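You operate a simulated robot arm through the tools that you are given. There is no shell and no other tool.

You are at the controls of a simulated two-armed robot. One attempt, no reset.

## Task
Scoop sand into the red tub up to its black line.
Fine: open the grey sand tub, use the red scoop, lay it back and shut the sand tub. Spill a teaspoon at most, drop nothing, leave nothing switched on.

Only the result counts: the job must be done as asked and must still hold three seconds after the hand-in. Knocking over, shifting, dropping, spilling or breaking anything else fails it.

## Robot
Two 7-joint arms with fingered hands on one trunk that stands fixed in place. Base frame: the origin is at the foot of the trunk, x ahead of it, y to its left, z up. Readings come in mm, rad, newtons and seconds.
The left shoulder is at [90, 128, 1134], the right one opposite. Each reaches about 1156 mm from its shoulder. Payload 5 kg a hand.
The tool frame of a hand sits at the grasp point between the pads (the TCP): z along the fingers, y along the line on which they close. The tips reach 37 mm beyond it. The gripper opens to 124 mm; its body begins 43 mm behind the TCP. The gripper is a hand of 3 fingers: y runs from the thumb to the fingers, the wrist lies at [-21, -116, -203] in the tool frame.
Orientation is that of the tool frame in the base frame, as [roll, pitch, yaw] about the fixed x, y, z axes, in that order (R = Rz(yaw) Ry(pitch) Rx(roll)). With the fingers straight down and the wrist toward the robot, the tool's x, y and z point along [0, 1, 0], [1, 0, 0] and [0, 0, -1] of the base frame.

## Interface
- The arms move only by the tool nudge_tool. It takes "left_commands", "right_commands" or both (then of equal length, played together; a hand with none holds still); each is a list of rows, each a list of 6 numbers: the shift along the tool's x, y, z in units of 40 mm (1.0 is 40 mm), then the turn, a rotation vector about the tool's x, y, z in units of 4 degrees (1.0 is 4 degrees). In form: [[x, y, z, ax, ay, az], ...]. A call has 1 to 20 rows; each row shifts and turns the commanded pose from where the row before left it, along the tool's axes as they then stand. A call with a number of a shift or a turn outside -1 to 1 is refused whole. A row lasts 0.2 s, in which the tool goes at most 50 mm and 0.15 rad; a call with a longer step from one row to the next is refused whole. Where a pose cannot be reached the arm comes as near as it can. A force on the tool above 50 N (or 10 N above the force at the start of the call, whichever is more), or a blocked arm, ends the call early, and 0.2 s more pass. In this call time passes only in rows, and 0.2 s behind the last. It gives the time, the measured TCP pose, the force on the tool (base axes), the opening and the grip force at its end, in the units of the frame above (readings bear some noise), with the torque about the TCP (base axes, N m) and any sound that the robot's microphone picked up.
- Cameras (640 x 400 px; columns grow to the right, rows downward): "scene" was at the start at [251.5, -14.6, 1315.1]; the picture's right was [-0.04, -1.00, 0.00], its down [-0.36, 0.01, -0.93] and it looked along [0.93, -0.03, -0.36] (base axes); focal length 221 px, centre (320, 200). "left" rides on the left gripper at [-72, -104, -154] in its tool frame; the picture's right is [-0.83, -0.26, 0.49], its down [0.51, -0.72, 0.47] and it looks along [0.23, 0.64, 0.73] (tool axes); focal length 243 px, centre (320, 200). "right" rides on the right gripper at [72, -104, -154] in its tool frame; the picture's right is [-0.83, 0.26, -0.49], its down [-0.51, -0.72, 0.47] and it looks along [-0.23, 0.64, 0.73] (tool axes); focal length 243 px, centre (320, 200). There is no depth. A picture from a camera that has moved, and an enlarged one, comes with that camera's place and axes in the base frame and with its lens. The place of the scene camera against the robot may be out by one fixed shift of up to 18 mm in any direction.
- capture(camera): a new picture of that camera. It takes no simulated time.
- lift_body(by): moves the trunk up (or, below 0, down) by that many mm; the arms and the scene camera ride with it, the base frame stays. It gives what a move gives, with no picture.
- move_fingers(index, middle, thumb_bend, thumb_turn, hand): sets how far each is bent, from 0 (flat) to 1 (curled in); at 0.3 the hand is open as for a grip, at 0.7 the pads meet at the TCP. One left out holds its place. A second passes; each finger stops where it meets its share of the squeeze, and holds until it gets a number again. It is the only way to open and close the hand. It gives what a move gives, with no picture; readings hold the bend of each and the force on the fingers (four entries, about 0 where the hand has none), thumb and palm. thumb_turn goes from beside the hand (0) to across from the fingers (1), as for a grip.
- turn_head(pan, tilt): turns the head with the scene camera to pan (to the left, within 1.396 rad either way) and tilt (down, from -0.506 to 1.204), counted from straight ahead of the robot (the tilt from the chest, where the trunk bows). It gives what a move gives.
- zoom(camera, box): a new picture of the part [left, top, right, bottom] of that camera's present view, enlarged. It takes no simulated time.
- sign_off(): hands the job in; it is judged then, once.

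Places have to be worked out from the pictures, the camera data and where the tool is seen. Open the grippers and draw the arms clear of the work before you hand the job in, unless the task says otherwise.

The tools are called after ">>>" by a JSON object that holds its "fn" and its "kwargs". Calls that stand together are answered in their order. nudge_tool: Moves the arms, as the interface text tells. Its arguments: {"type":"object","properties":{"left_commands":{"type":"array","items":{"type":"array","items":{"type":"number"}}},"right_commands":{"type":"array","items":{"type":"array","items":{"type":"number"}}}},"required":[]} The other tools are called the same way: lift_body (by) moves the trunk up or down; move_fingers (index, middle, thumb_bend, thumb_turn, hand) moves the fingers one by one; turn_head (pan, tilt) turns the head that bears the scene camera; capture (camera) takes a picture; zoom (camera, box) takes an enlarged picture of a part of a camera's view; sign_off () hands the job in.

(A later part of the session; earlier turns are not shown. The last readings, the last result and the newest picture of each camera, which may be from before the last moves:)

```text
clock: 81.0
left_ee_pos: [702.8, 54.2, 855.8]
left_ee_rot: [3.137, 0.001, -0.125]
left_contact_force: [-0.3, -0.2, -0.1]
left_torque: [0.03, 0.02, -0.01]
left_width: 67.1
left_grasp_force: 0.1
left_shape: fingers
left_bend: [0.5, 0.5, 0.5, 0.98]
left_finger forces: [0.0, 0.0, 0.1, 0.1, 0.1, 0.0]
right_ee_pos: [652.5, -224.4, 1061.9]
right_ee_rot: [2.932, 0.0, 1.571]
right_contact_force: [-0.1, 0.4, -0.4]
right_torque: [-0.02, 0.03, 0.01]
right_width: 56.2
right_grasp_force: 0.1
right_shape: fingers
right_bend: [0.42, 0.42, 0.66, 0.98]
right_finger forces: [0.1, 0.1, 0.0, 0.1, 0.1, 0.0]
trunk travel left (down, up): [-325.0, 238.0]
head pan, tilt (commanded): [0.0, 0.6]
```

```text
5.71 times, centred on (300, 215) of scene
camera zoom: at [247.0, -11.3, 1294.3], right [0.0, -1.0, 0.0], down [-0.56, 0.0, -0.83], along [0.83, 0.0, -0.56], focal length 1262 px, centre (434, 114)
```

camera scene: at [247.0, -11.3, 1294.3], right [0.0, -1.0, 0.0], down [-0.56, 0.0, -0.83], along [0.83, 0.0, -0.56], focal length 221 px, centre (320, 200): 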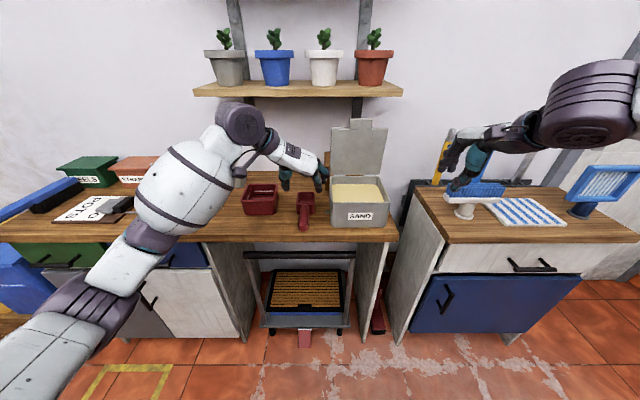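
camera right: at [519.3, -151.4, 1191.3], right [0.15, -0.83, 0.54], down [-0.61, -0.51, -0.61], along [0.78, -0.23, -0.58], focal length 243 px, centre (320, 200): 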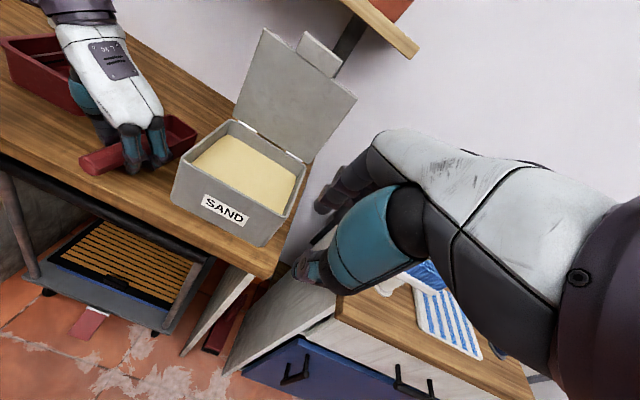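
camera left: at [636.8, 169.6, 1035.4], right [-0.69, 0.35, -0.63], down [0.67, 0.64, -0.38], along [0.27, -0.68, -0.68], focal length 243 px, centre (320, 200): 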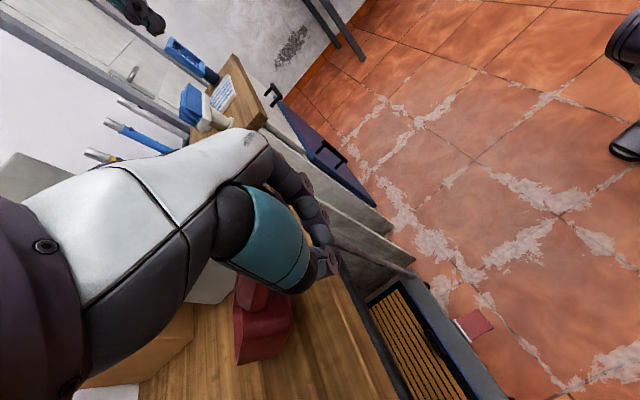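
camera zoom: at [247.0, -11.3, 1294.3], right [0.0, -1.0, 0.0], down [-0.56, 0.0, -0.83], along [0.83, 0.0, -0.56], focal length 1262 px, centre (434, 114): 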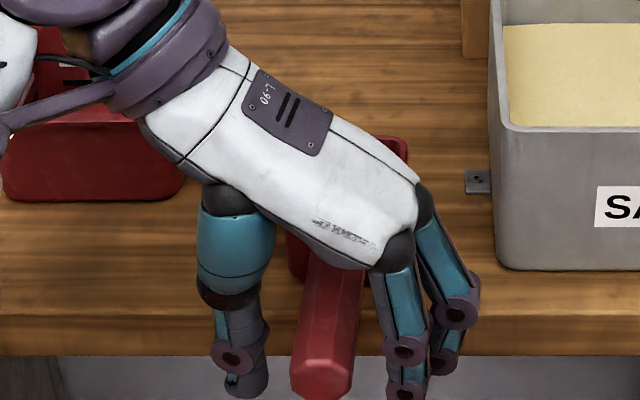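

Scoop: bowl back edge x≈858, handle end ≈ (685, 51), nearly straight. I move the hand forward 12 mm on the handle, turn it 5°, and go down so that the palm comes close to the top of the handle.

>>> {"fn": "nudge_tool", "kwargs": {"left_commands": [[0.3, 0.037, 0, 0, 0, -1], [0, 0, 0, 0, 0, -0.3], [0, 0, 0.25, 0, 0, 0], [0, 0, 0.2, 0, 0, 0]]}}

>>> {"fn": "zoom", "kwargs": {"camera": "right", "box": [30, 80, 170, 200]}}

>>> {"fn": "zoom", "kwargs": {"camera": "scene", "box": [260, 190, 340, 260]}}

```text
clock: 82.0
left_ee_pos: [715.0, 49.5, 840.1]
left_ee_rot: [3.137, 0.002, -0.035]
left_contact_force: [0.0, -0.2, 0.6]
left_torque: [0.0, 0.01, 0.0]
left_width: 67.1
left_grasp_force: 0.1
left_shape: fingers
left_bend: [0.5, 0.5, 0.5, 0.98]
left_finger forces: [0.0, 0.0, 0.0, 0.0, 0.0, 0.0]
right_ee_pos: [653.8, -224.9, 1062.2]
right_ee_rot: [2.932, 0.001, 1.571]
right_contact_force: [0.4, -0.4, 0.3]
right_torque: [0.03, 0.0, 0.01]
right_width: 56.0
right_grasp_force: 0.0
right_shape: fingers
right_bend: [0.42, 0.42, 0.66, 0.98]
right_finger forces: [0.0, 0.0, 0.0, 0.1, 0.1, 0.0]
trunk travel left (down, up): [-325.0, 238.0]
head pan, tilt (commanded): [0.0, 0.6]
```

```text
3.33 times, centred on (100, 140) of right
camera zoom: at [519.3, -151.4, 1191.2], right [0.15, -0.83, 0.54], down [-0.61, -0.51, -0.61], along [0.78, -0.23, -0.58], focal length 809 px, centre (1053, 400)
```

zoom: 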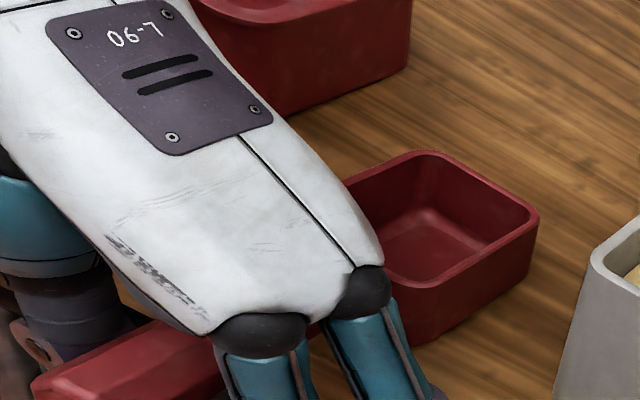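

```text
5.71 times, centred on (300, 225) of scene
camera zoom: at [247.1, -11.3, 1294.2], right [0.0, -1.0, 0.0], down [-0.57, 0.0, -0.82], along [0.82, 0.0, -0.57], focal length 1262 px, centre (434, 57)
```

zoom: 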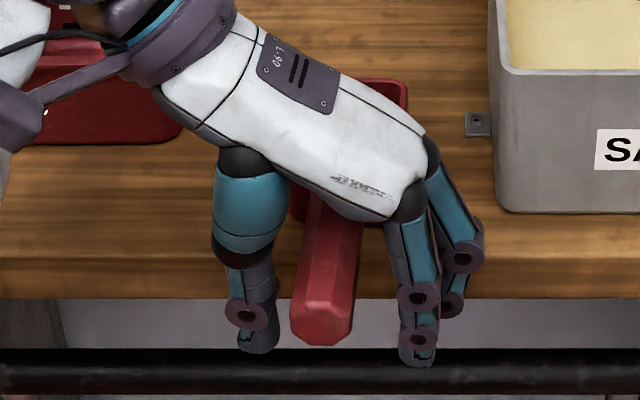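

Still free. I go down in small steps until the palm touches the handle.

>>> {"fn": "nudge_tool", "kwargs": {"left_commands": [[0, 0, 0.1, 0, 0, 0], [0, 0, 0.1, 0, 0, 0]]}}

>>> {"fn": "nudge_tool", "kwargs": {"left_commands": [[0, 0, 0.08, 0, 0, 0]]}}

>>> {"fn": "zoom", "kwargs": {"camera": "scene", "box": [260, 190, 340, 260]}}

```text
clock: 82.6
left_ee_pos: [713.2, 50.7, 830.4]
left_ee_rot: [3.139, 0.001, -0.035]
left_contact_force: [0.7, -0.3, 0.7]
left_torque: [0.03, 0.01, 0.0]
left_width: 66.9
left_grasp_force: 0.1
left_shape: fingers
left_bend: [0.5, 0.5, 0.5, 0.98]
left_finger forces: [0.1, 0.0, 0.1, 0.1, 0.0, 0.0]
right_ee_pos: [653.9, -224.9, 1063.1]
right_ee_rot: [2.932, 0.001, 1.571]
right_contact_force: [0.3, 0.4, 0.1]
right_torque: [0.0, 0.0, -0.01]
right_width: 56.1
right_grasp_force: 0.0
right_shape: fingers
right_bend: [0.42, 0.42, 0.66, 0.98]
right_finger forces: [0.0, 0.0, 0.0, 0.0, 0.0, 0.0]
trunk travel left (down, up): [-325.0, 238.0]
head pan, tilt (commanded): [0.0, 0.6]
```

```text
clock: 83.0
left_ee_pos: [714.7, 51.0, 827.2]
left_ee_rot: [3.139, 0.001, -0.036]
left_contact_force: [0.0, 0.1, -0.1]
left_torque: [-0.01, 0.0, -0.01]
left_width: 67.1
left_grasp_force: 0.3
left_shape: fingers
left_bend: [0.5, 0.5, 0.5, 0.98]
left_finger forces: [0.1, 0.1, 0.0, 0.0, 0.0, 0.0]
right_ee_pos: [653.0, -224.3, 1062.3]
right_ee_rot: [2.932, 0.0, 1.572]
right_contact_force: [0.3, 1.0, -1.0]
right_torque: [-0.01, -0.02, 0.0]
right_width: 56.0
right_grasp_force: 0.0
right_shape: fingers
right_bend: [0.42, 0.42, 0.66, 0.98]
right_finger forces: [0.1, 0.1, 0.0, 0.0, 0.0, 0.0]
trunk travel left (down, up): [-325.0, 238.0]
head pan, tilt (commanded): [0.0, 0.6]
```

```text
5.71 times, centred on (300, 225) of scene
camera zoom: at [247.1, -11.2, 1294.2], right [0.0, -1.0, 0.0], down [-0.57, 0.0, -0.83], along [0.83, 0.0, -0.57], focal length 1262 px, centre (434, 57)
```

zoom: 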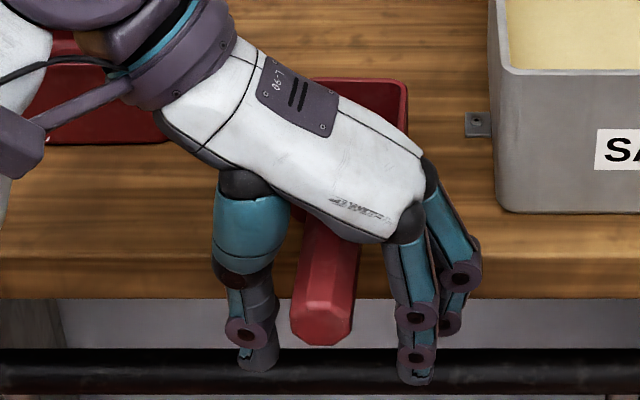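

No palm contact yet at z≈827. I continue down in small steps.

>>> {"fn": "nudge_tool", "kwargs": {"left_commands": [[0, 0, 0.1, 0, 0, 0]]}}

>>> {"fn": "nudge_tool", "kwargs": {"left_commands": [[0, 0, 0.1, 0, 0, 0]]}}

>>> {"fn": "zoom", "kwargs": {"camera": "scene", "box": [260, 190, 340, 260]}}

>>> {"fn": "capture", "kwargs": {"camera": "left"}}

```text
clock: 83.4
left_ee_pos: [713.9, 50.2, 823.7]
left_ee_rot: [3.137, 0.001, -0.035]
left_contact_force: [0.0, 0.6, -0.8]
left_torque: [-0.03, -0.01, 0.01]
left_width: 66.9
left_grasp_force: 0.0
left_shape: fingers
left_bend: [0.5, 0.5, 0.5, 0.98]
left_finger forces: [0.1, 0.0, 0.1, 0.1, 0.1, 0.0]
right_ee_pos: [653.4, -224.3, 1062.0]
right_ee_rot: [2.933, 0.001, 1.573]
right_contact_force: [-0.8, -0.2, 0.1]
right_torque: [0.01, 0.01, 0.02]
right_width: 56.2
right_grasp_force: 0.1
right_shape: fingers
right_bend: [0.42, 0.42, 0.66, 0.98]
right_finger forces: [0.0, 0.0, 0.0, 0.0, 0.0, 0.0]
trunk travel left (down, up): [-325.0, 238.0]
head pan, tilt (commanded): [0.0, 0.6]
```

```text
clock: 83.8
left_ee_pos: [714.5, 48.8, 818.4]
left_ee_rot: [3.139, 0.0, -0.036]
left_contact_force: [0.2, -0.2, 0.6]
left_torque: [-0.04, 0.02, -0.04]
left_width: 67.1
left_grasp_force: 0.1
left_shape: fingers
left_bend: [0.5, 0.5, 0.5, 0.98]
left_finger forces: [0.0, 0.0, 0.0, 0.0, 0.0, 0.0]
right_ee_pos: [651.7, -223.2, 1061.8]
right_ee_rot: [2.932, -0.001, 1.571]
right_contact_force: [0.6, 0.2, 0.1]
right_torque: [-0.04, -0.03, 0.04]
right_width: 56.1
right_grasp_force: 0.1
right_shape: fingers
right_bend: [0.42, 0.42, 0.66, 0.98]
right_finger forces: [0.0, 0.1, 0.0, 0.0, 0.1, 0.0]
trunk travel left (down, up): [-325.0, 238.0]
head pan, tilt (commanded): [0.0, 0.6]
```

```text
5.71 times, centred on (300, 225) of scene
camera zoom: at [247.1, -11.3, 1294.2], right [0.0, -1.0, 0.0], down [-0.56, 0.0, -0.83], along [0.83, 0.0, -0.56], focal length 1262 px, centre (434, 57)
```

zoom: 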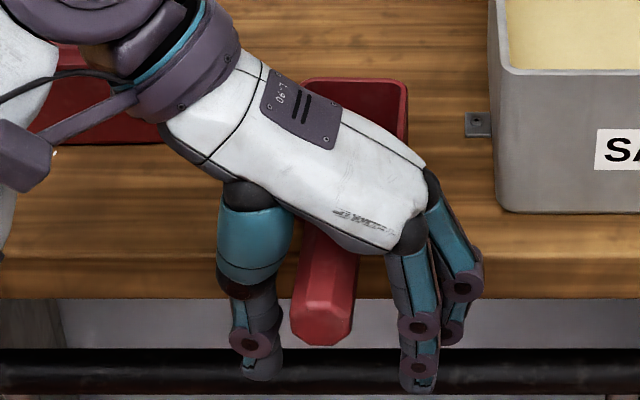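

```text
taken
camera left: at [645.9, 156.7, 971.6], right [-0.82, 0.29, -0.49], down [0.53, 0.7, -0.47], along [0.21, -0.65, -0.73], focal length 243 px, centre (320, 200)
```

left: 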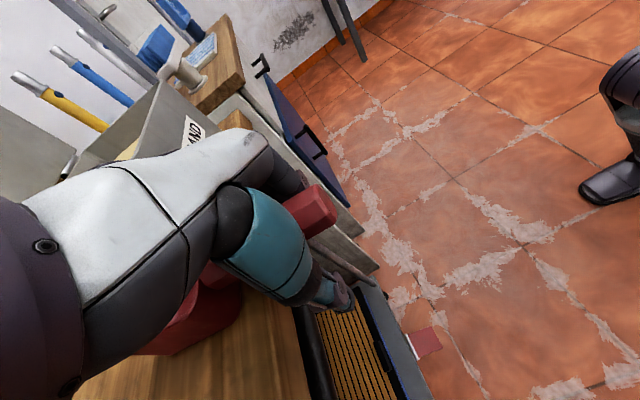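

The handle is now deep in the hand, close under the palm. I curl the fingers and thumb in to clamp it.

>>> {"fn": "move_fingers", "kwargs": {"hand": "left", "index": 0.8, "middle": 0.8, "thumb_bend": 0.75}}

>>> {"fn": "zoom", "kwargs": {"camera": "scene", "box": [260, 190, 340, 260]}}

>>> {"fn": "zoom", "kwargs": {"camera": "right", "box": [30, 80, 170, 220]}}

```text
clock: 84.8
left_ee_pos: [715.1, 49.8, 818.1]
left_ee_rot: [3.137, 0.0, -0.036]
left_contact_force: [0.4, 0.1, 0.0]
left_torque: [-0.01, -0.04, 0.04]
left_width: 0.3
left_grasp_force: 0.0
left_shape: fingers
left_bend: [0.74, 0.8, 0.72, 1.0]
left_finger forces: [0.0, 0.1, 0.1, 0.1, 0.0, 0.1]
right_ee_pos: [653.5, -222.8, 1062.8]
right_ee_rot: [2.932, -0.001, 1.572]
right_contact_force: [-0.6, -0.7, -0.3]
right_torque: [0.03, 0.02, 0.01]
right_width: 56.4
right_grasp_force: 0.0
right_shape: fingers
right_bend: [0.42, 0.42, 0.66, 0.98]
right_finger forces: [0.1, 0.0, 0.1, 0.0, 0.0, 0.0]
trunk travel left (down, up): [-325.0, 238.0]
head pan, tilt (commanded): [0.0, 0.6]
```

```text
5.71 times, centred on (300, 225) of scene
camera zoom: at [247.0, -11.3, 1294.3], right [0.0, -1.0, 0.0], down [-0.56, 0.0, -0.83], along [0.83, 0.0, -0.56], focal length 1262 px, centre (434, 57)
```

zoom: 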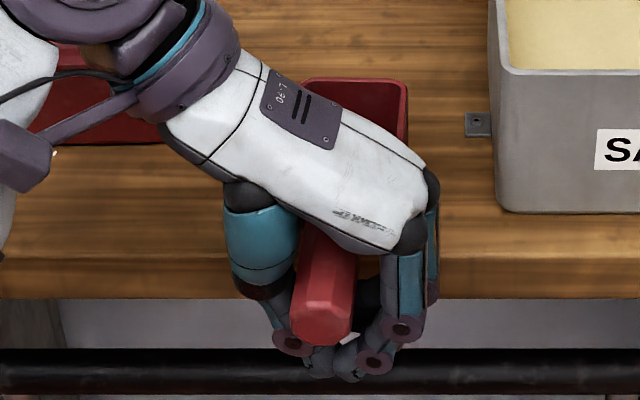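

```text
2.86 times, centred on (100, 150) of right
camera zoom: at [519.2, -151.4, 1191.3], right [0.15, -0.83, 0.54], down [-0.61, -0.51, -0.61], along [0.78, -0.23, -0.58], focal length 693 px, centre (949, 343)
```

zoom: 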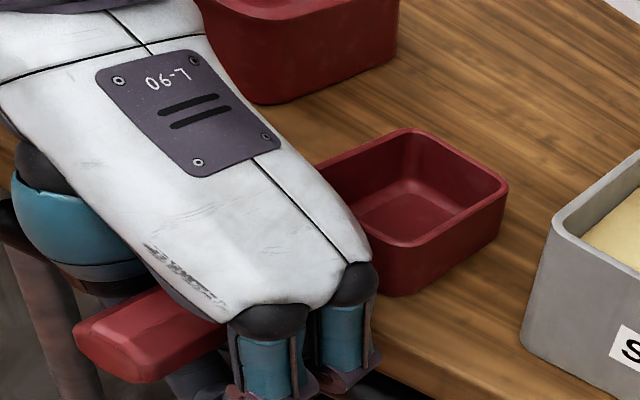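

Thumb and index meet and block each other, so the ring stays loose. I take the thumb out of the way and let the two fingers curl fully, pressing the handle up against the palm.

>>> {"fn": "move_fingers", "kwargs": {"hand": "left", "thumb_bend": 0.45}}

>>> {"fn": "move_fingers", "kwargs": {"hand": "left", "index": 0.92, "middle": 0.92}}

>>> {"fn": "zoom", "kwargs": {"camera": "scene", "box": [260, 190, 340, 260]}}

>>> {"fn": "zoom", "kwargs": {"camera": "right", "box": [30, 80, 170, 220]}}

```text
clock: 85.8
left_ee_pos: [715.7, 50.3, 817.9]
left_ee_rot: [3.138, 0.002, -0.035]
left_contact_force: [-0.3, -1.0, 0.5]
left_torque: [0.01, -0.01, 0.02]
left_width: 28.5
left_grasp_force: 0.0
left_shape: fingers
left_bend: [0.8, 0.8, 0.45, 0.97]
left_finger forces: [0.1, 0.0, 0.0, 0.0, 0.1, 0.0]
right_ee_pos: [653.4, -223.4, 1062.5]
right_ee_rot: [2.93, 0.0, 1.574]
right_contact_force: [0.2, 0.2, 0.7]
right_torque: [0.04, -0.02, -0.02]
right_width: 56.0
right_grasp_force: 0.0
right_shape: fingers
right_bend: [0.42, 0.42, 0.66, 0.98]
right_finger forces: [0.1, 0.0, 0.0, 0.0, 0.0, 0.0]
trunk travel left (down, up): [-325.0, 238.0]
head pan, tilt (commanded): [0.0, 0.6]
```

```text
clock: 86.8
left_ee_pos: [713.9, 50.7, 819.3]
left_ee_rot: [3.137, 0.003, -0.035]
left_contact_force: [-0.2, 0.4, -1.2]
left_torque: [-0.01, 0.03, 0.02]
left_width: 52.3
left_grasp_force: 0.7
left_shape: fingers
left_bend: [0.92, 0.92, 0.45, 0.97]
left_finger forces: [0.3, 0.9, 0.0, 0.0, 0.0, 0.0]
right_ee_pos: [653.0, -225.4, 1062.7]
right_ee_rot: [2.931, 0.001, 1.572]
right_contact_force: [0.3, 0.3, 0.0]
right_torque: [0.0, -0.02, 0.01]
right_width: 56.0
right_grasp_force: 0.1
right_shape: fingers
right_bend: [0.42, 0.42, 0.66, 0.98]
right_finger forces: [0.0, 0.0, 0.0, 0.0, 0.0, 0.1]
trunk travel left (down, up): [-325.0, 238.0]
head pan, tilt (commanded): [0.0, 0.6]
```

```text
5.71 times, centred on (300, 225) of scene
camera zoom: at [247.1, -11.3, 1294.2], right [0.0, -1.0, 0.0], down [-0.56, 0.0, -0.83], along [0.83, 0.0, -0.56], focal length 1262 px, centre (434, 57)
```

zoom: 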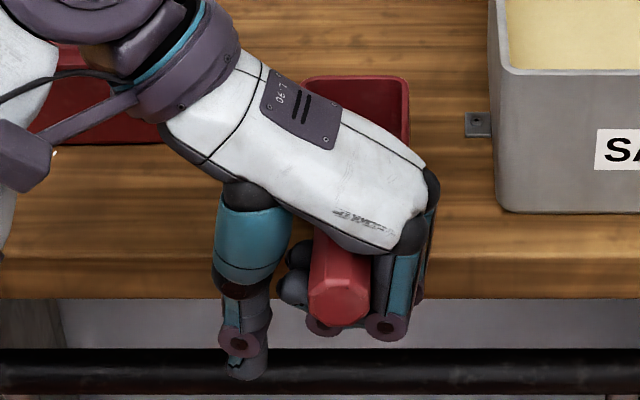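

```text
2.86 times, centred on (100, 150) of right
camera zoom: at [519.3, -151.4, 1191.3], right [0.15, -0.83, 0.54], down [-0.61, -0.51, -0.61], along [0.78, -0.23, -0.58], focal length 693 px, centre (949, 343)
```

zoom: 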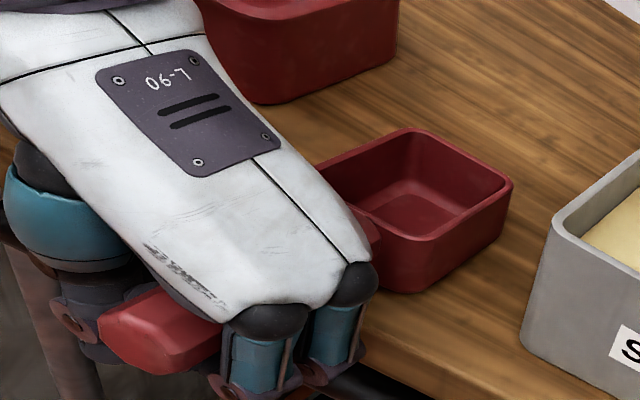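

The two fingers now wrap right around the handle. I curl them fully to clamp it.

>>> {"fn": "move_fingers", "kwargs": {"hand": "left", "index": 1.0, "middle": 1.0}}

>>> {"fn": "zoom", "kwargs": {"camera": "scene", "box": [260, 190, 340, 260]}}

>>> {"fn": "zoom", "kwargs": {"camera": "right", "box": [30, 80, 170, 220]}}

```text
clock: 87.8
left_ee_pos: [714.4, 50.0, 818.2]
left_ee_rot: [3.137, 0.0, -0.035]
left_contact_force: [-0.6, -0.3, -0.6]
left_torque: [0.0, 0.05, -0.05]
left_width: 69.0
left_grasp_force: 26.0
left_shape: fingers
left_bend: [0.98, 0.98, 0.45, 0.97]
left_finger forces: [36.0, 13.9, 0.0, 0.0, 0.0, 0.8]
right_ee_pos: [652.4, -224.0, 1062.6]
right_ee_rot: [2.932, 0.0, 1.573]
right_contact_force: [0.6, 0.4, 0.1]
right_torque: [-0.02, -0.02, 0.01]
right_width: 56.3
right_grasp_force: 0.0
right_shape: fingers
right_bend: [0.42, 0.42, 0.66, 0.98]
right_finger forces: [0.0, 0.0, 0.0, 0.0, 0.0, 0.0]
trunk travel left (down, up): [-325.0, 238.0]
head pan, tilt (commanded): [0.0, 0.6]
```

```text
5.71 times, centred on (300, 225) of scene
camera zoom: at [247.1, -11.3, 1294.2], right [0.0, -1.0, 0.0], down [-0.57, 0.0, -0.83], along [0.83, 0.0, -0.57], focal length 1262 px, centre (434, 57)
```

zoom: 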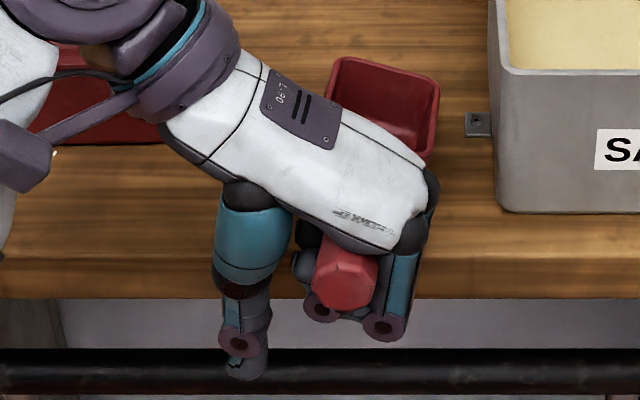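

```text
2.86 times, centred on (100, 150) of right
camera zoom: at [519.3, -151.4, 1191.3], right [0.15, -0.83, 0.54], down [-0.61, -0.51, -0.61], along [0.78, -0.23, -0.58], focal length 693 px, centre (949, 343)
```

zoom: 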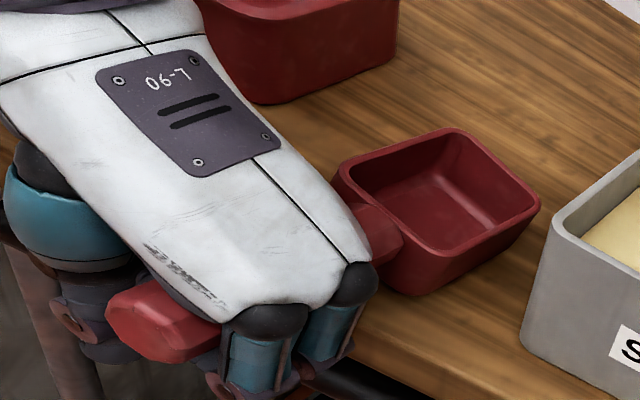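

Now it is a true power grip: index 36 N, middle 14 N with the palm behind. The scoop is slightly rotated in the hand, which I can compensate. I lift it 80 mm and check that nothing slips.

>>> {"fn": "nudge_tool", "kwargs": {"left_commands": [[0, 0, -0.5, 0, 0, 0], [0, 0, -0.5, 0, 0, 0], [0, 0, -0.5, 0, 0, 0], [0, 0, -0.5, 0, 0, 0]]}}

>>> {"fn": "zoom", "kwargs": {"camera": "scene", "box": [250, 160, 350, 240]}}

>>> {"fn": "zoom", "kwargs": {"camera": "right", "box": [30, 40, 170, 180]}}

>>> {"fn": "capture", "kwargs": {"camera": "left"}}

```text
clock: 88.8
left_ee_pos: [712.7, 49.7, 900.1]
left_ee_rot: [3.138, 0.0, -0.035]
left_contact_force: [-0.3, 0.5, -1.9]
left_torque: [0.0, 0.16, 0.0]
left_width: 69.0
left_grasp_force: 26.4
left_shape: fingers
left_bend: [0.98, 0.98, 0.45, 0.97]
left_finger forces: [36.5, 15.4, 0.1, 0.1, 0.0, 1.2]
right_ee_pos: [650.7, -224.6, 1062.0]
right_ee_rot: [2.931, 0.0, 1.573]
right_contact_force: [0.3, 0.2, 0.0]
right_torque: [0.04, -0.01, 0.0]
right_width: 56.3
right_grasp_force: 0.0
right_shape: fingers
right_bend: [0.42, 0.42, 0.66, 0.98]
right_finger forces: [0.1, 0.0, 0.0, 0.1, 0.0, 0.0]
trunk travel left (down, up): [-325.0, 238.0]
head pan, tilt (commanded): [0.0, 0.6]
```

```text
5.00 times, centred on (300, 200) of scene
camera zoom: at [246.8, -11.4, 1294.3], right [0.0, -1.0, 0.0], down [-0.56, 0.0, -0.83], along [0.83, 0.0, -0.56], focal length 1104 px, centre (420, 200)
```

zoom: 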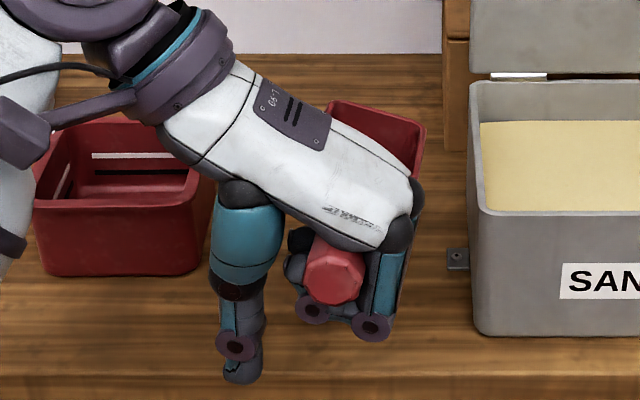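

```text
2.86 times, centred on (100, 110) of right
camera zoom: at [519.0, -151.5, 1191.4], right [0.15, -0.83, 0.54], down [-0.61, -0.51, -0.61], along [0.78, -0.23, -0.58], focal length 693 px, centre (949, 457)
```

zoom: 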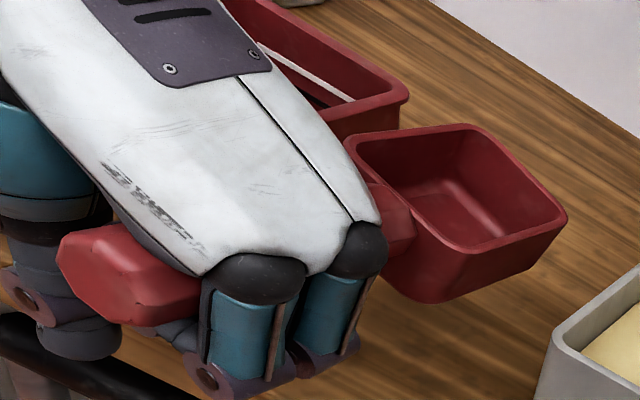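

```text
taken
camera left: at [645.3, 157.2, 1052.7], right [-0.82, 0.29, -0.49], down [0.53, 0.7, -0.47], along [0.21, -0.65, -0.73], focal length 243 px, centre (320, 200)
```

left: 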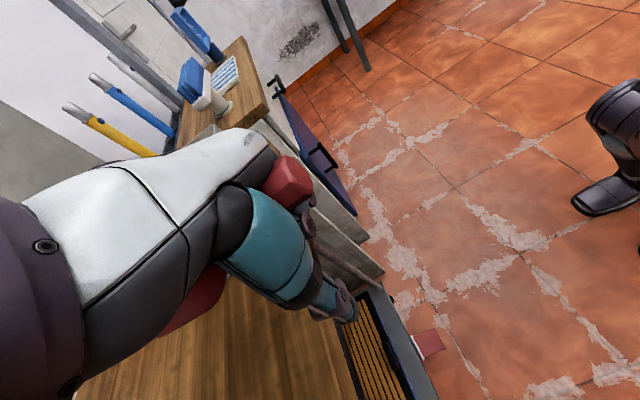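

The power grip holds perfectly steady. By triangulation the scoop sits pitched about 8° bowl-down and rolled about 11° to the right in my hand. The thumb hangs low, so I first bring it in against the handle from the left.

>>> {"fn": "move_fingers", "kwargs": {"hand": "left", "thumb_bend": 0.64}}

>>> {"fn": "zoom", "kwargs": {"camera": "scene", "box": [250, 160, 350, 240]}}

>>> {"fn": "zoom", "kwargs": {"camera": "right", "box": [0, 40, 170, 180]}}

```text
clock: 89.8
left_ee_pos: [714.2, 50.3, 899.4]
left_ee_rot: [3.137, 0.002, -0.034]
left_contact_force: [0.4, -0.4, -2.4]
left_torque: [-0.03, 0.13, 0.01]
left_width: 58.7
left_grasp_force: 26.7
left_shape: fingers
left_bend: [0.98, 0.98, 0.64, 1.0]
left_finger forces: [36.4, 15.5, 0.0, 0.0, 0.0, 1.5]
right_ee_pos: [652.5, -225.0, 1061.0]
right_ee_rot: [2.933, 0.001, 1.574]
right_contact_force: [0.5, -0.8, -0.3]
right_torque: [0.01, 0.02, 0.0]
right_width: 56.1
right_grasp_force: 0.0
right_shape: fingers
right_bend: [0.42, 0.42, 0.66, 0.98]
right_finger forces: [0.1, 0.0, 0.0, 0.0, 0.0, 0.0]
trunk travel left (down, up): [-325.0, 238.0]
head pan, tilt (commanded): [0.0, 0.6]
```

```text
5.00 times, centred on (300, 200) of scene
camera zoom: at [247.1, -11.3, 1294.2], right [0.0, -1.0, 0.0], down [-0.57, 0.0, -0.82], along [0.82, 0.0, -0.57], focal length 1104 px, centre (420, 200)
```

zoom: 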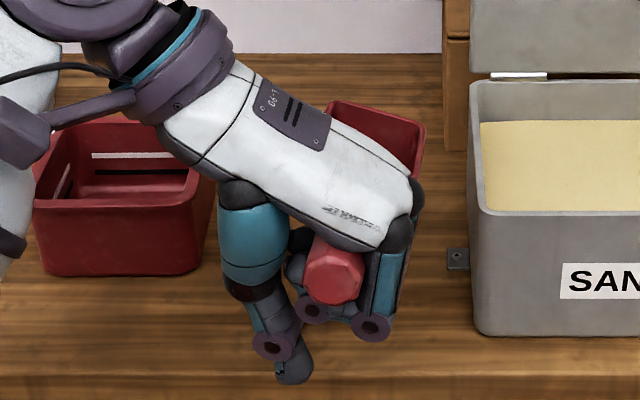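

```text
2.86 times, centred on (85, 110) of right
camera zoom: at [519.3, -151.4, 1191.2], right [0.15, -0.83, 0.54], down [-0.61, -0.51, -0.61], along [0.78, -0.23, -0.58], focal length 693 px, centre (991, 457)
```

zoom: 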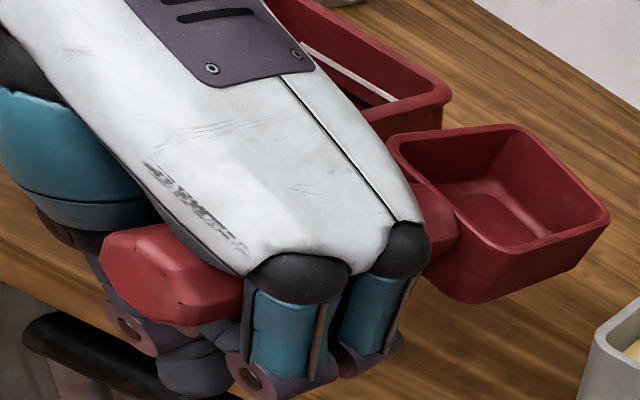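

The thumb hangs below the fingers like this. I try it the other way, folded flat outward, to keep the underside of the hand clear.

>>> {"fn": "move_fingers", "kwargs": {"hand": "left", "thumb_bend": 0.0}}

>>> {"fn": "zoom", "kwargs": {"camera": "scene", "box": [230, 150, 358, 250]}}

>>> {"fn": "capture", "kwargs": {"camera": "left"}}

```text
clock: 90.8
left_ee_pos: [714.6, 49.3, 899.1]
left_ee_rot: [3.137, 0.002, -0.036]
left_contact_force: [0.6, -0.3, -1.3]
left_torque: [0.01, 0.14, -0.01]
left_width: 89.6
left_grasp_force: 26.3
left_shape: fingers
left_bend: [0.98, 0.98, 0.0, 0.93]
left_finger forces: [36.4, 15.5, 0.1, 0.0, 0.1, 1.3]
right_ee_pos: [652.4, -224.2, 1063.3]
right_ee_rot: [2.932, 0.001, 1.572]
right_contact_force: [-0.9, 0.6, -0.5]
right_torque: [-0.01, 0.03, 0.04]
right_width: 56.2
right_grasp_force: 0.0
right_shape: fingers
right_bend: [0.42, 0.42, 0.66, 0.98]
right_finger forces: [0.0, 0.0, 0.1, 0.0, 0.1, 0.1]
trunk travel left (down, up): [-325.0, 238.0]
head pan, tilt (commanded): [0.0, 0.6]
```

```text
4.00 times, centred on (294, 200) of scene
camera zoom: at [247.2, -11.3, 1294.2], right [0.0, -1.0, 0.0], down [-0.57, 0.0, -0.82], along [0.82, 0.0, -0.57], focal length 883 px, centre (424, 200)
```

zoom: 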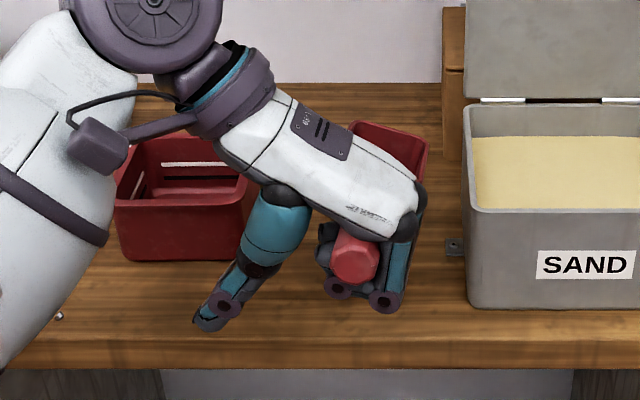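

```text
taken
camera left: at [645.7, 157.3, 1052.4], right [-0.82, 0.29, -0.49], down [0.53, 0.7, -0.47], along [0.21, -0.65, -0.73], focal length 243 px, centre (320, 200)
```

left: 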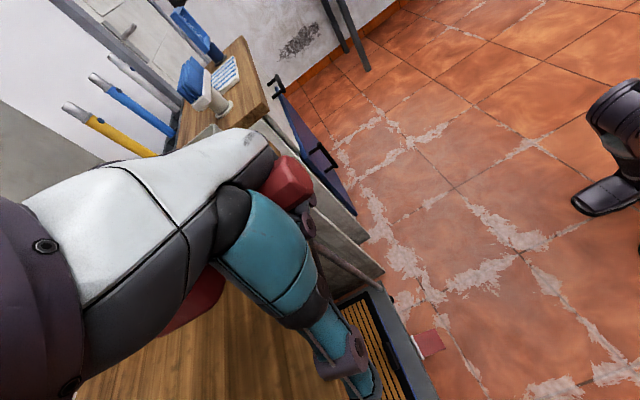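

Thumb is out to the side and the scoop still sits firmly. Now I level the scoop: roll −12°, pitch −8°, yaw +6°, while rising 60 mm.

>>> {"fn": "nudge_tool", "kwargs": {"left_commands": [[0, 0, -0.5, -0.98, 0.69, -0.47], [0, 0, -0.5, -0.98, 0.69, -0.47], [0, 0, -0.5, -0.98, 0.69, -0.47]]}}

>>> {"fn": "zoom", "kwargs": {"camera": "scene", "box": [240, 130, 368, 230]}}

>>> {"fn": "zoom", "kwargs": {"camera": "right", "box": [10, 10, 190, 160]}}

```text
clock: 91.6
left_ee_pos: [710.4, 53.6, 958.2]
left_ee_rot: [2.924, -0.133, 0.078]
left_contact_force: [0.3, 0.7, -1.5]
left_torque: [-0.03, 0.15, 0.06]
left_width: 89.2
left_grasp_force: 27.2
left_shape: fingers
left_bend: [0.98, 0.98, 0.0, 0.93]
left_finger forces: [36.4, 15.3, 0.0, 0.0, 0.0, 1.6]
right_ee_pos: [652.1, -224.0, 1062.0]
right_ee_rot: [2.93, 0.001, 1.571]
right_contact_force: [-0.4, -0.3, 0.3]
right_torque: [0.0, -0.02, -0.04]
right_width: 56.3
right_grasp_force: 0.0
right_shape: fingers
right_bend: [0.42, 0.42, 0.66, 0.98]
right_finger forces: [0.0, 0.0, 0.0, 0.0, 0.1, 0.0]
trunk travel left (down, up): [-325.0, 238.0]
head pan, tilt (commanded): [0.0, 0.6]
```

```text
4.00 times, centred on (304, 180) of scene
camera zoom: at [246.5, -10.8, 1294.4], right [0.0, -1.0, 0.0], down [-0.56, 0.0, -0.83], along [0.83, 0.0, -0.56], focal length 883 px, centre (384, 280)
```

zoom: 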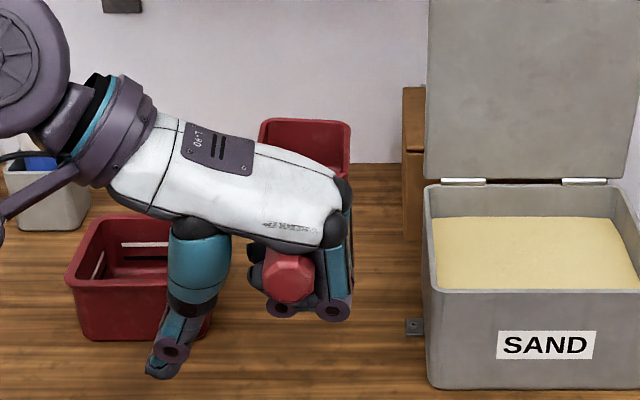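

```text
2.67 times, centred on (100, 85) of right
camera zoom: at [518.8, -151.0, 1191.6], right [0.15, -0.83, 0.54], down [-0.61, -0.51, -0.61], along [0.78, -0.23, -0.58], focal length 647 px, centre (907, 507)
```

zoom: 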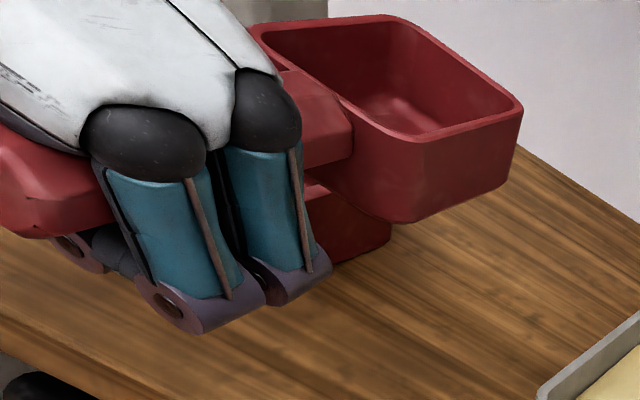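

The scoop is now level and straight (back rim corners ≈ (860, 93, 1029) and (856, 30, 1028)). I carry it to the right until its bowl is over the front left part of the sand tub.

>>> {"fn": "nudge_tool", "kwargs": {"left_commands": [[0.004, 0.776, 0.234, 0, 0, 0], [0.004, 0.776, 0.234, 0, 0, 0], [0.004, 0.776, 0.234, 0, 0, 0], [0.004, 0.776, 0.234, 0, 0, 0], [0.004, 0.776, 0.234, 0, 0, 0]]}}

>>> {"fn": "zoom", "kwargs": {"camera": "scene", "box": [260, 120, 420, 250]}}

>>> {"fn": "capture", "kwargs": {"camera": "right"}}

```text
clock: 92.8
left_ee_pos: [729.1, -107.6, 944.6]
left_ee_rot: [2.928, -0.131, 0.08]
left_contact_force: [0.2, 0.3, -2.3]
left_torque: [0.02, 0.13, -0.03]
left_width: 89.5
left_grasp_force: 26.6
left_shape: fingers
left_bend: [0.98, 0.98, 0.0, 0.93]
left_finger forces: [35.9, 15.5, 0.1, 0.1, 0.0, 1.8]
right_ee_pos: [653.6, -224.5, 1060.3]
right_ee_rot: [2.931, -0.002, 1.574]
right_contact_force: [-0.5, -0.8, 0.5]
right_torque: [0.04, 0.01, -0.01]
right_width: 56.0
right_grasp_force: 0.0
right_shape: fingers
right_bend: [0.42, 0.42, 0.66, 0.98]
right_finger forces: [0.0, 0.0, 0.0, 0.1, 0.0, 0.0]
trunk travel left (down, up): [-325.0, 238.0]
head pan, tilt (commanded): [0.0, 0.6]
```

```text
3.08 times, centred on (340, 185) of scene
camera zoom: at [247.5, -12.5, 1294.1], right [0.0, -1.0, 0.0], down [-0.57, 0.0, -0.82], along [0.82, 0.0, -0.57], focal length 679 px, centre (258, 246)
```

zoom: 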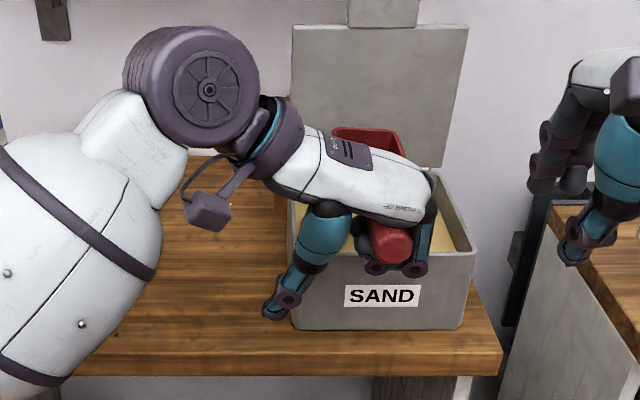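

```text
taken
camera right: at [519.7, -152.5, 1190.9], right [0.15, -0.83, 0.54], down [-0.61, -0.51, -0.61], along [0.78, -0.23, -0.58], focal length 243 px, centre (320, 200)
```

right: 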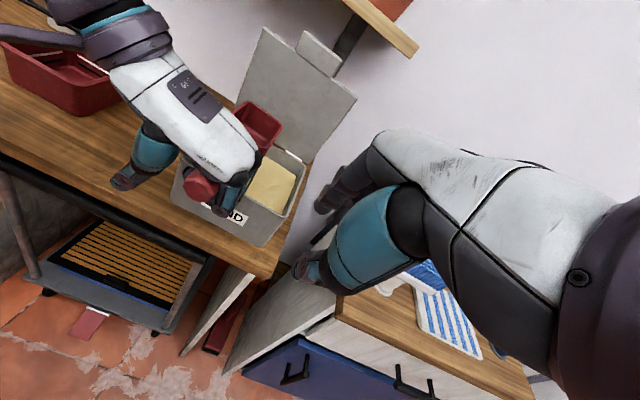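

The bowl is over the tub's front left part. I move the right hand a bit further off, and pitch the scoop 40° bowl-down about its own root, still above the sand.

>>> {"fn": "nudge_tool", "kwargs": {"right_commands": [[-0.15, -0.1, -0.02, 0, 0, 0], [-0.15, -0.1, -0.02, 0, 0, 0], [-0.15, -0.1, -0.02, 0, 0, 0], [-0.15, -0.1, -0.02, 0, 0, 0], [-0.15, -0.1, -0.02, 0, 0, 0], [-0.15, -0.1, -0.02, 0, 0, 0], [-0.15, -0.1, -0.02, 0, 0, 0], [-0.15, -0.1, -0.02, 0, 0, 0], [-0.15, -0.1, -0.02, 0, 0, 0], [-0.15, -0.1, -0.02, 0, 0, 0]], "left_commands": [[-0.078, 0.022, -0.134, 0.077, -0.976, -0.205], [-0.078, 0.022, -0.134, 0.077, -0.976, -0.205], [-0.078, 0.022, -0.134, 0.077, -0.976, -0.205], [-0.078, 0.022, -0.134, 0.077, -0.976, -0.205], [-0.078, 0.022, -0.134, 0.077, -0.976, -0.205], [-0.078, 0.022, -0.134, 0.077, -0.976, -0.205], [-0.078, 0.022, -0.134, 0.077, -0.976, -0.205], [-0.078, 0.022, -0.134, 0.077, -0.976, -0.205], [-0.078, 0.022, -0.134, 0.077, -0.976, -0.205], [-0.078, 0.022, -0.134, 0.077, -0.976, -0.205]]}}

>>> {"fn": "zoom", "kwargs": {"camera": "scene", "box": [260, 100, 420, 230]}}

>>> {"fn": "capture", "kwargs": {"camera": "right"}}

>>> {"fn": "capture", "kwargs": {"camera": "left"}}

```text
clock: 95.0
left_ee_pos: [707.0, -106.8, 1006.5]
left_ee_rot: [2.984, 0.565, 0.09]
left_contact_force: [1.3, 0.2, -1.8]
left_torque: [-0.01, 0.18, 0.0]
left_width: 89.2
left_grasp_force: 26.4
left_shape: fingers
left_bend: [0.98, 0.98, 0.0, 0.93]
left_finger forces: [35.1, 15.0, 0.1, 0.0, 0.0, 1.9]
right_ee_pos: [610.8, -286.4, 1058.7]
right_ee_rot: [2.933, 0.0, 1.572]
right_contact_force: [1.2, -0.2, -0.1]
right_torque: [0.02, 0.01, -0.01]
right_width: 56.1
right_grasp_force: 0.1
right_shape: fingers
right_bend: [0.42, 0.42, 0.66, 0.98]
right_finger forces: [0.1, 0.1, 0.1, 0.0, 0.1, 0.0]
trunk travel left (down, up): [-325.0, 238.0]
head pan, tilt (commanded): [0.0, 0.6]
```

```text
3.08 times, centred on (340, 165) of scene
camera zoom: at [247.1, -11.8, 1294.2], right [0.0, -1.0, 0.0], down [-0.56, 0.0, -0.83], along [0.83, 0.0, -0.56], focal length 679 px, centre (258, 308)
```

zoom: 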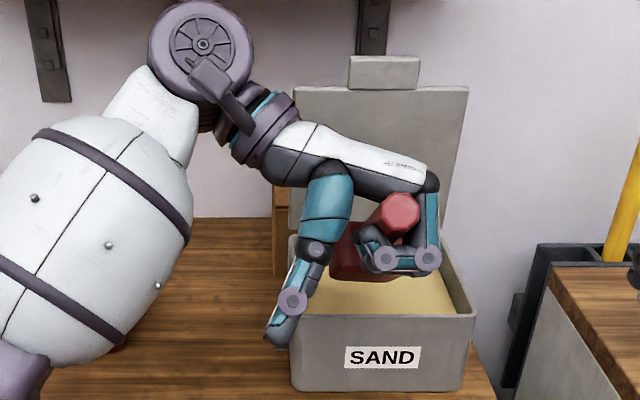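

```text
taken
camera right: at [477.7, -212.1, 1188.2], right [0.15, -0.83, 0.54], down [-0.61, -0.51, -0.61], along [0.78, -0.23, -0.58], focal length 243 px, centre (320, 200)
```

right: 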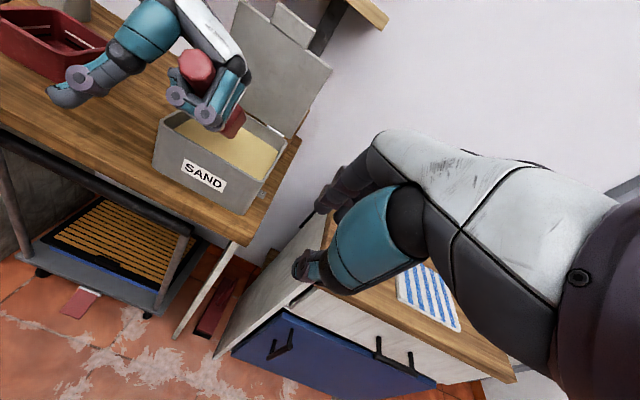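

```text
taken
camera left: at [706.8, 20.3, 1157.4], right [-1.0, 0.09, 0.0], down [0.06, 0.65, -0.76], along [-0.07, -0.76, -0.65], focal length 243 px, centre (320, 200)
```

left: 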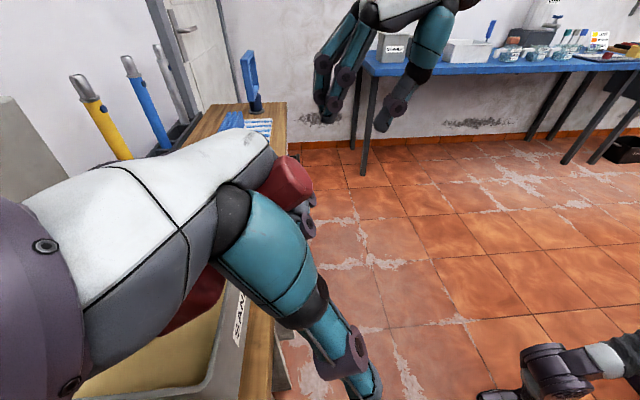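

The pitch works and the grip is unchanged. I move the scoop forward and down so that the bowl's front edge is just over the sand.

>>> {"fn": "nudge_tool", "kwargs": {"left_commands": [[0.44, 0.034, 0.003, 0, 0, 0], [0.44, 0.034, 0.003, 0, 0, 0], [0.44, 0.034, 0.003, 0, 0, 0]]}}

>>> {"fn": "zoom", "kwargs": {"camera": "scene", "box": [300, 130, 400, 220]}}

>>> {"fn": "zoom", "kwargs": {"camera": "right", "box": [130, 20, 310, 220]}}

>>> {"fn": "zoom", "kwargs": {"camera": "left", "box": [60, 180, 320, 400]}}

```text
clock: 95.8
left_ee_pos: [753.6, -107.5, 976.0]
left_ee_rot: [2.986, 0.564, 0.093]
left_contact_force: [-0.1, 0.3, -2.3]
left_torque: [0.0, 0.17, 0.0]
left_width: 89.2
left_grasp_force: 26.1
left_shape: fingers
left_bend: [0.98, 0.98, 0.0, 0.93]
left_finger forces: [35.0, 15.1, 0.0, 0.0, 0.0, 2.0]
right_ee_pos: [611.1, -285.7, 1060.3]
right_ee_rot: [2.931, 0.0, 1.572]
right_contact_force: [-0.4, -0.5, 0.6]
right_torque: [0.01, 0.01, 0.0]
right_width: 56.2
right_grasp_force: 0.0
right_shape: fingers
right_bend: [0.42, 0.42, 0.66, 0.98]
right_finger forces: [0.0, 0.0, 0.0, 0.0, 0.1, 0.0]
trunk travel left (down, up): [-325.0, 238.0]
head pan, tilt (commanded): [0.0, 0.6]
```

```text
4.44 times, centred on (350, 175) of scene
camera zoom: at [247.6, -11.6, 1294.1], right [0.0, -1.0, 0.0], down [-0.57, 0.0, -0.82], along [0.82, 0.0, -0.57], focal length 981 px, centre (187, 311)
```

zoom: 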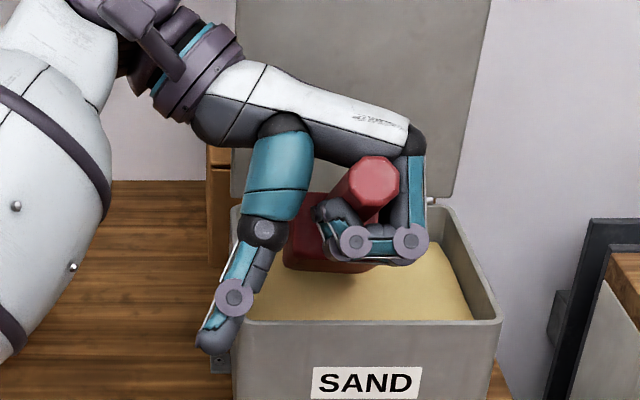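

```text
2.00 times, centred on (220, 120) of right
camera zoom: at [478.2, -211.7, 1188.1], right [0.15, -0.83, 0.54], down [-0.61, -0.51, -0.61], along [0.78, -0.23, -0.58], focal length 485 px, centre (520, 360)
```

zoom: 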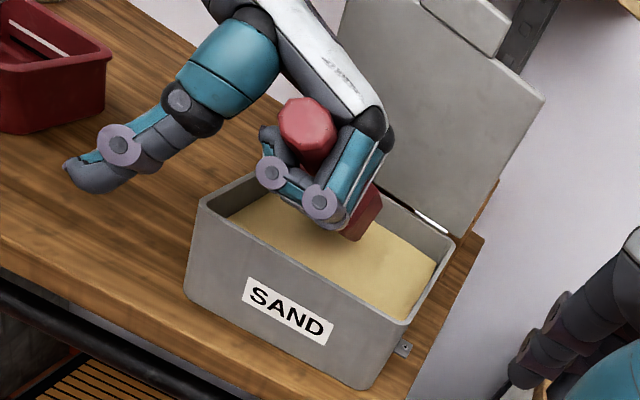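

```text
1.82 times, centred on (190, 290) of left
camera zoom: at [753.1, 19.2, 1129.0], right [-1.0, 0.09, 0.0], down [0.06, 0.65, -0.76], along [-0.07, -0.76, -0.65], focal length 441 px, centre (556, 36)
```

zoom: 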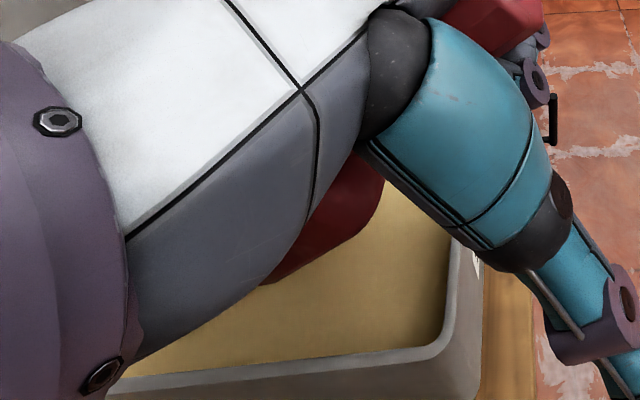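

The bowl hangs right over the sand, everything clear of the rim. I lower it into the sand in small steps, watching the force.

>>> {"fn": "nudge_tool", "kwargs": {"left_commands": [[0.134, -0.033, 0.209, 0, 0, 0], [0.134, -0.033, 0.209, 0, 0, 0], [0.134, -0.033, 0.209, 0, 0, 0]]}}

>>> {"fn": "zoom", "kwargs": {"camera": "scene", "box": [300, 130, 400, 220]}}

>>> {"fn": "zoom", "kwargs": {"camera": "right", "box": [130, 20, 310, 220]}}

```text
clock: 96.6
left_ee_pos: [754.3, -106.4, 946.2]
left_ee_rot: [2.985, 0.564, 0.094]
left_contact_force: [0.4, -1.0, -1.4]
left_torque: [0.0, 0.16, 0.0]
left_width: 89.4
left_grasp_force: 26.1
left_shape: fingers
left_bend: [0.98, 0.98, 0.0, 0.93]
left_finger forces: [35.1, 15.1, 0.0, 0.0, 0.0, 2.0]
right_ee_pos: [611.4, -284.6, 1058.8]
right_ee_rot: [2.932, 0.0, 1.573]
right_contact_force: [-0.8, 0.4, -0.6]
right_torque: [-0.01, -0.01, -0.01]
right_width: 56.2
right_grasp_force: 0.0
right_shape: fingers
right_bend: [0.42, 0.42, 0.66, 0.98]
right_finger forces: [0.0, 0.0, 0.0, 0.1, 0.0, 0.0]
trunk travel left (down, up): [-325.0, 238.0]
head pan, tilt (commanded): [0.0, 0.6]
```

```text
4.44 times, centred on (350, 175) of scene
camera zoom: at [247.3, -11.2, 1294.2], right [0.0, -1.0, 0.0], down [-0.57, 0.0, -0.82], along [0.82, 0.0, -0.57], focal length 981 px, centre (187, 311)
```

zoom: 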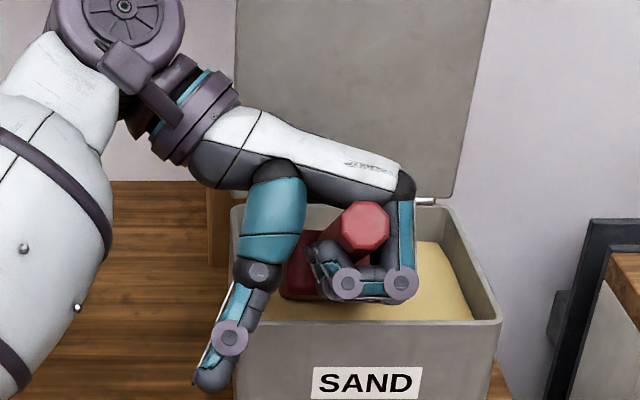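

```text
2.00 times, centred on (220, 120) of right
camera zoom: at [477.9, -211.4, 1188.3], right [0.15, -0.83, 0.54], down [-0.61, -0.51, -0.61], along [0.78, -0.23, -0.58], focal length 485 px, centre (520, 360)
```

zoom: 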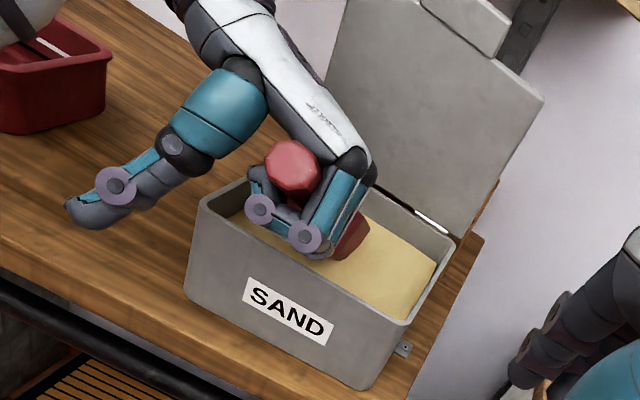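

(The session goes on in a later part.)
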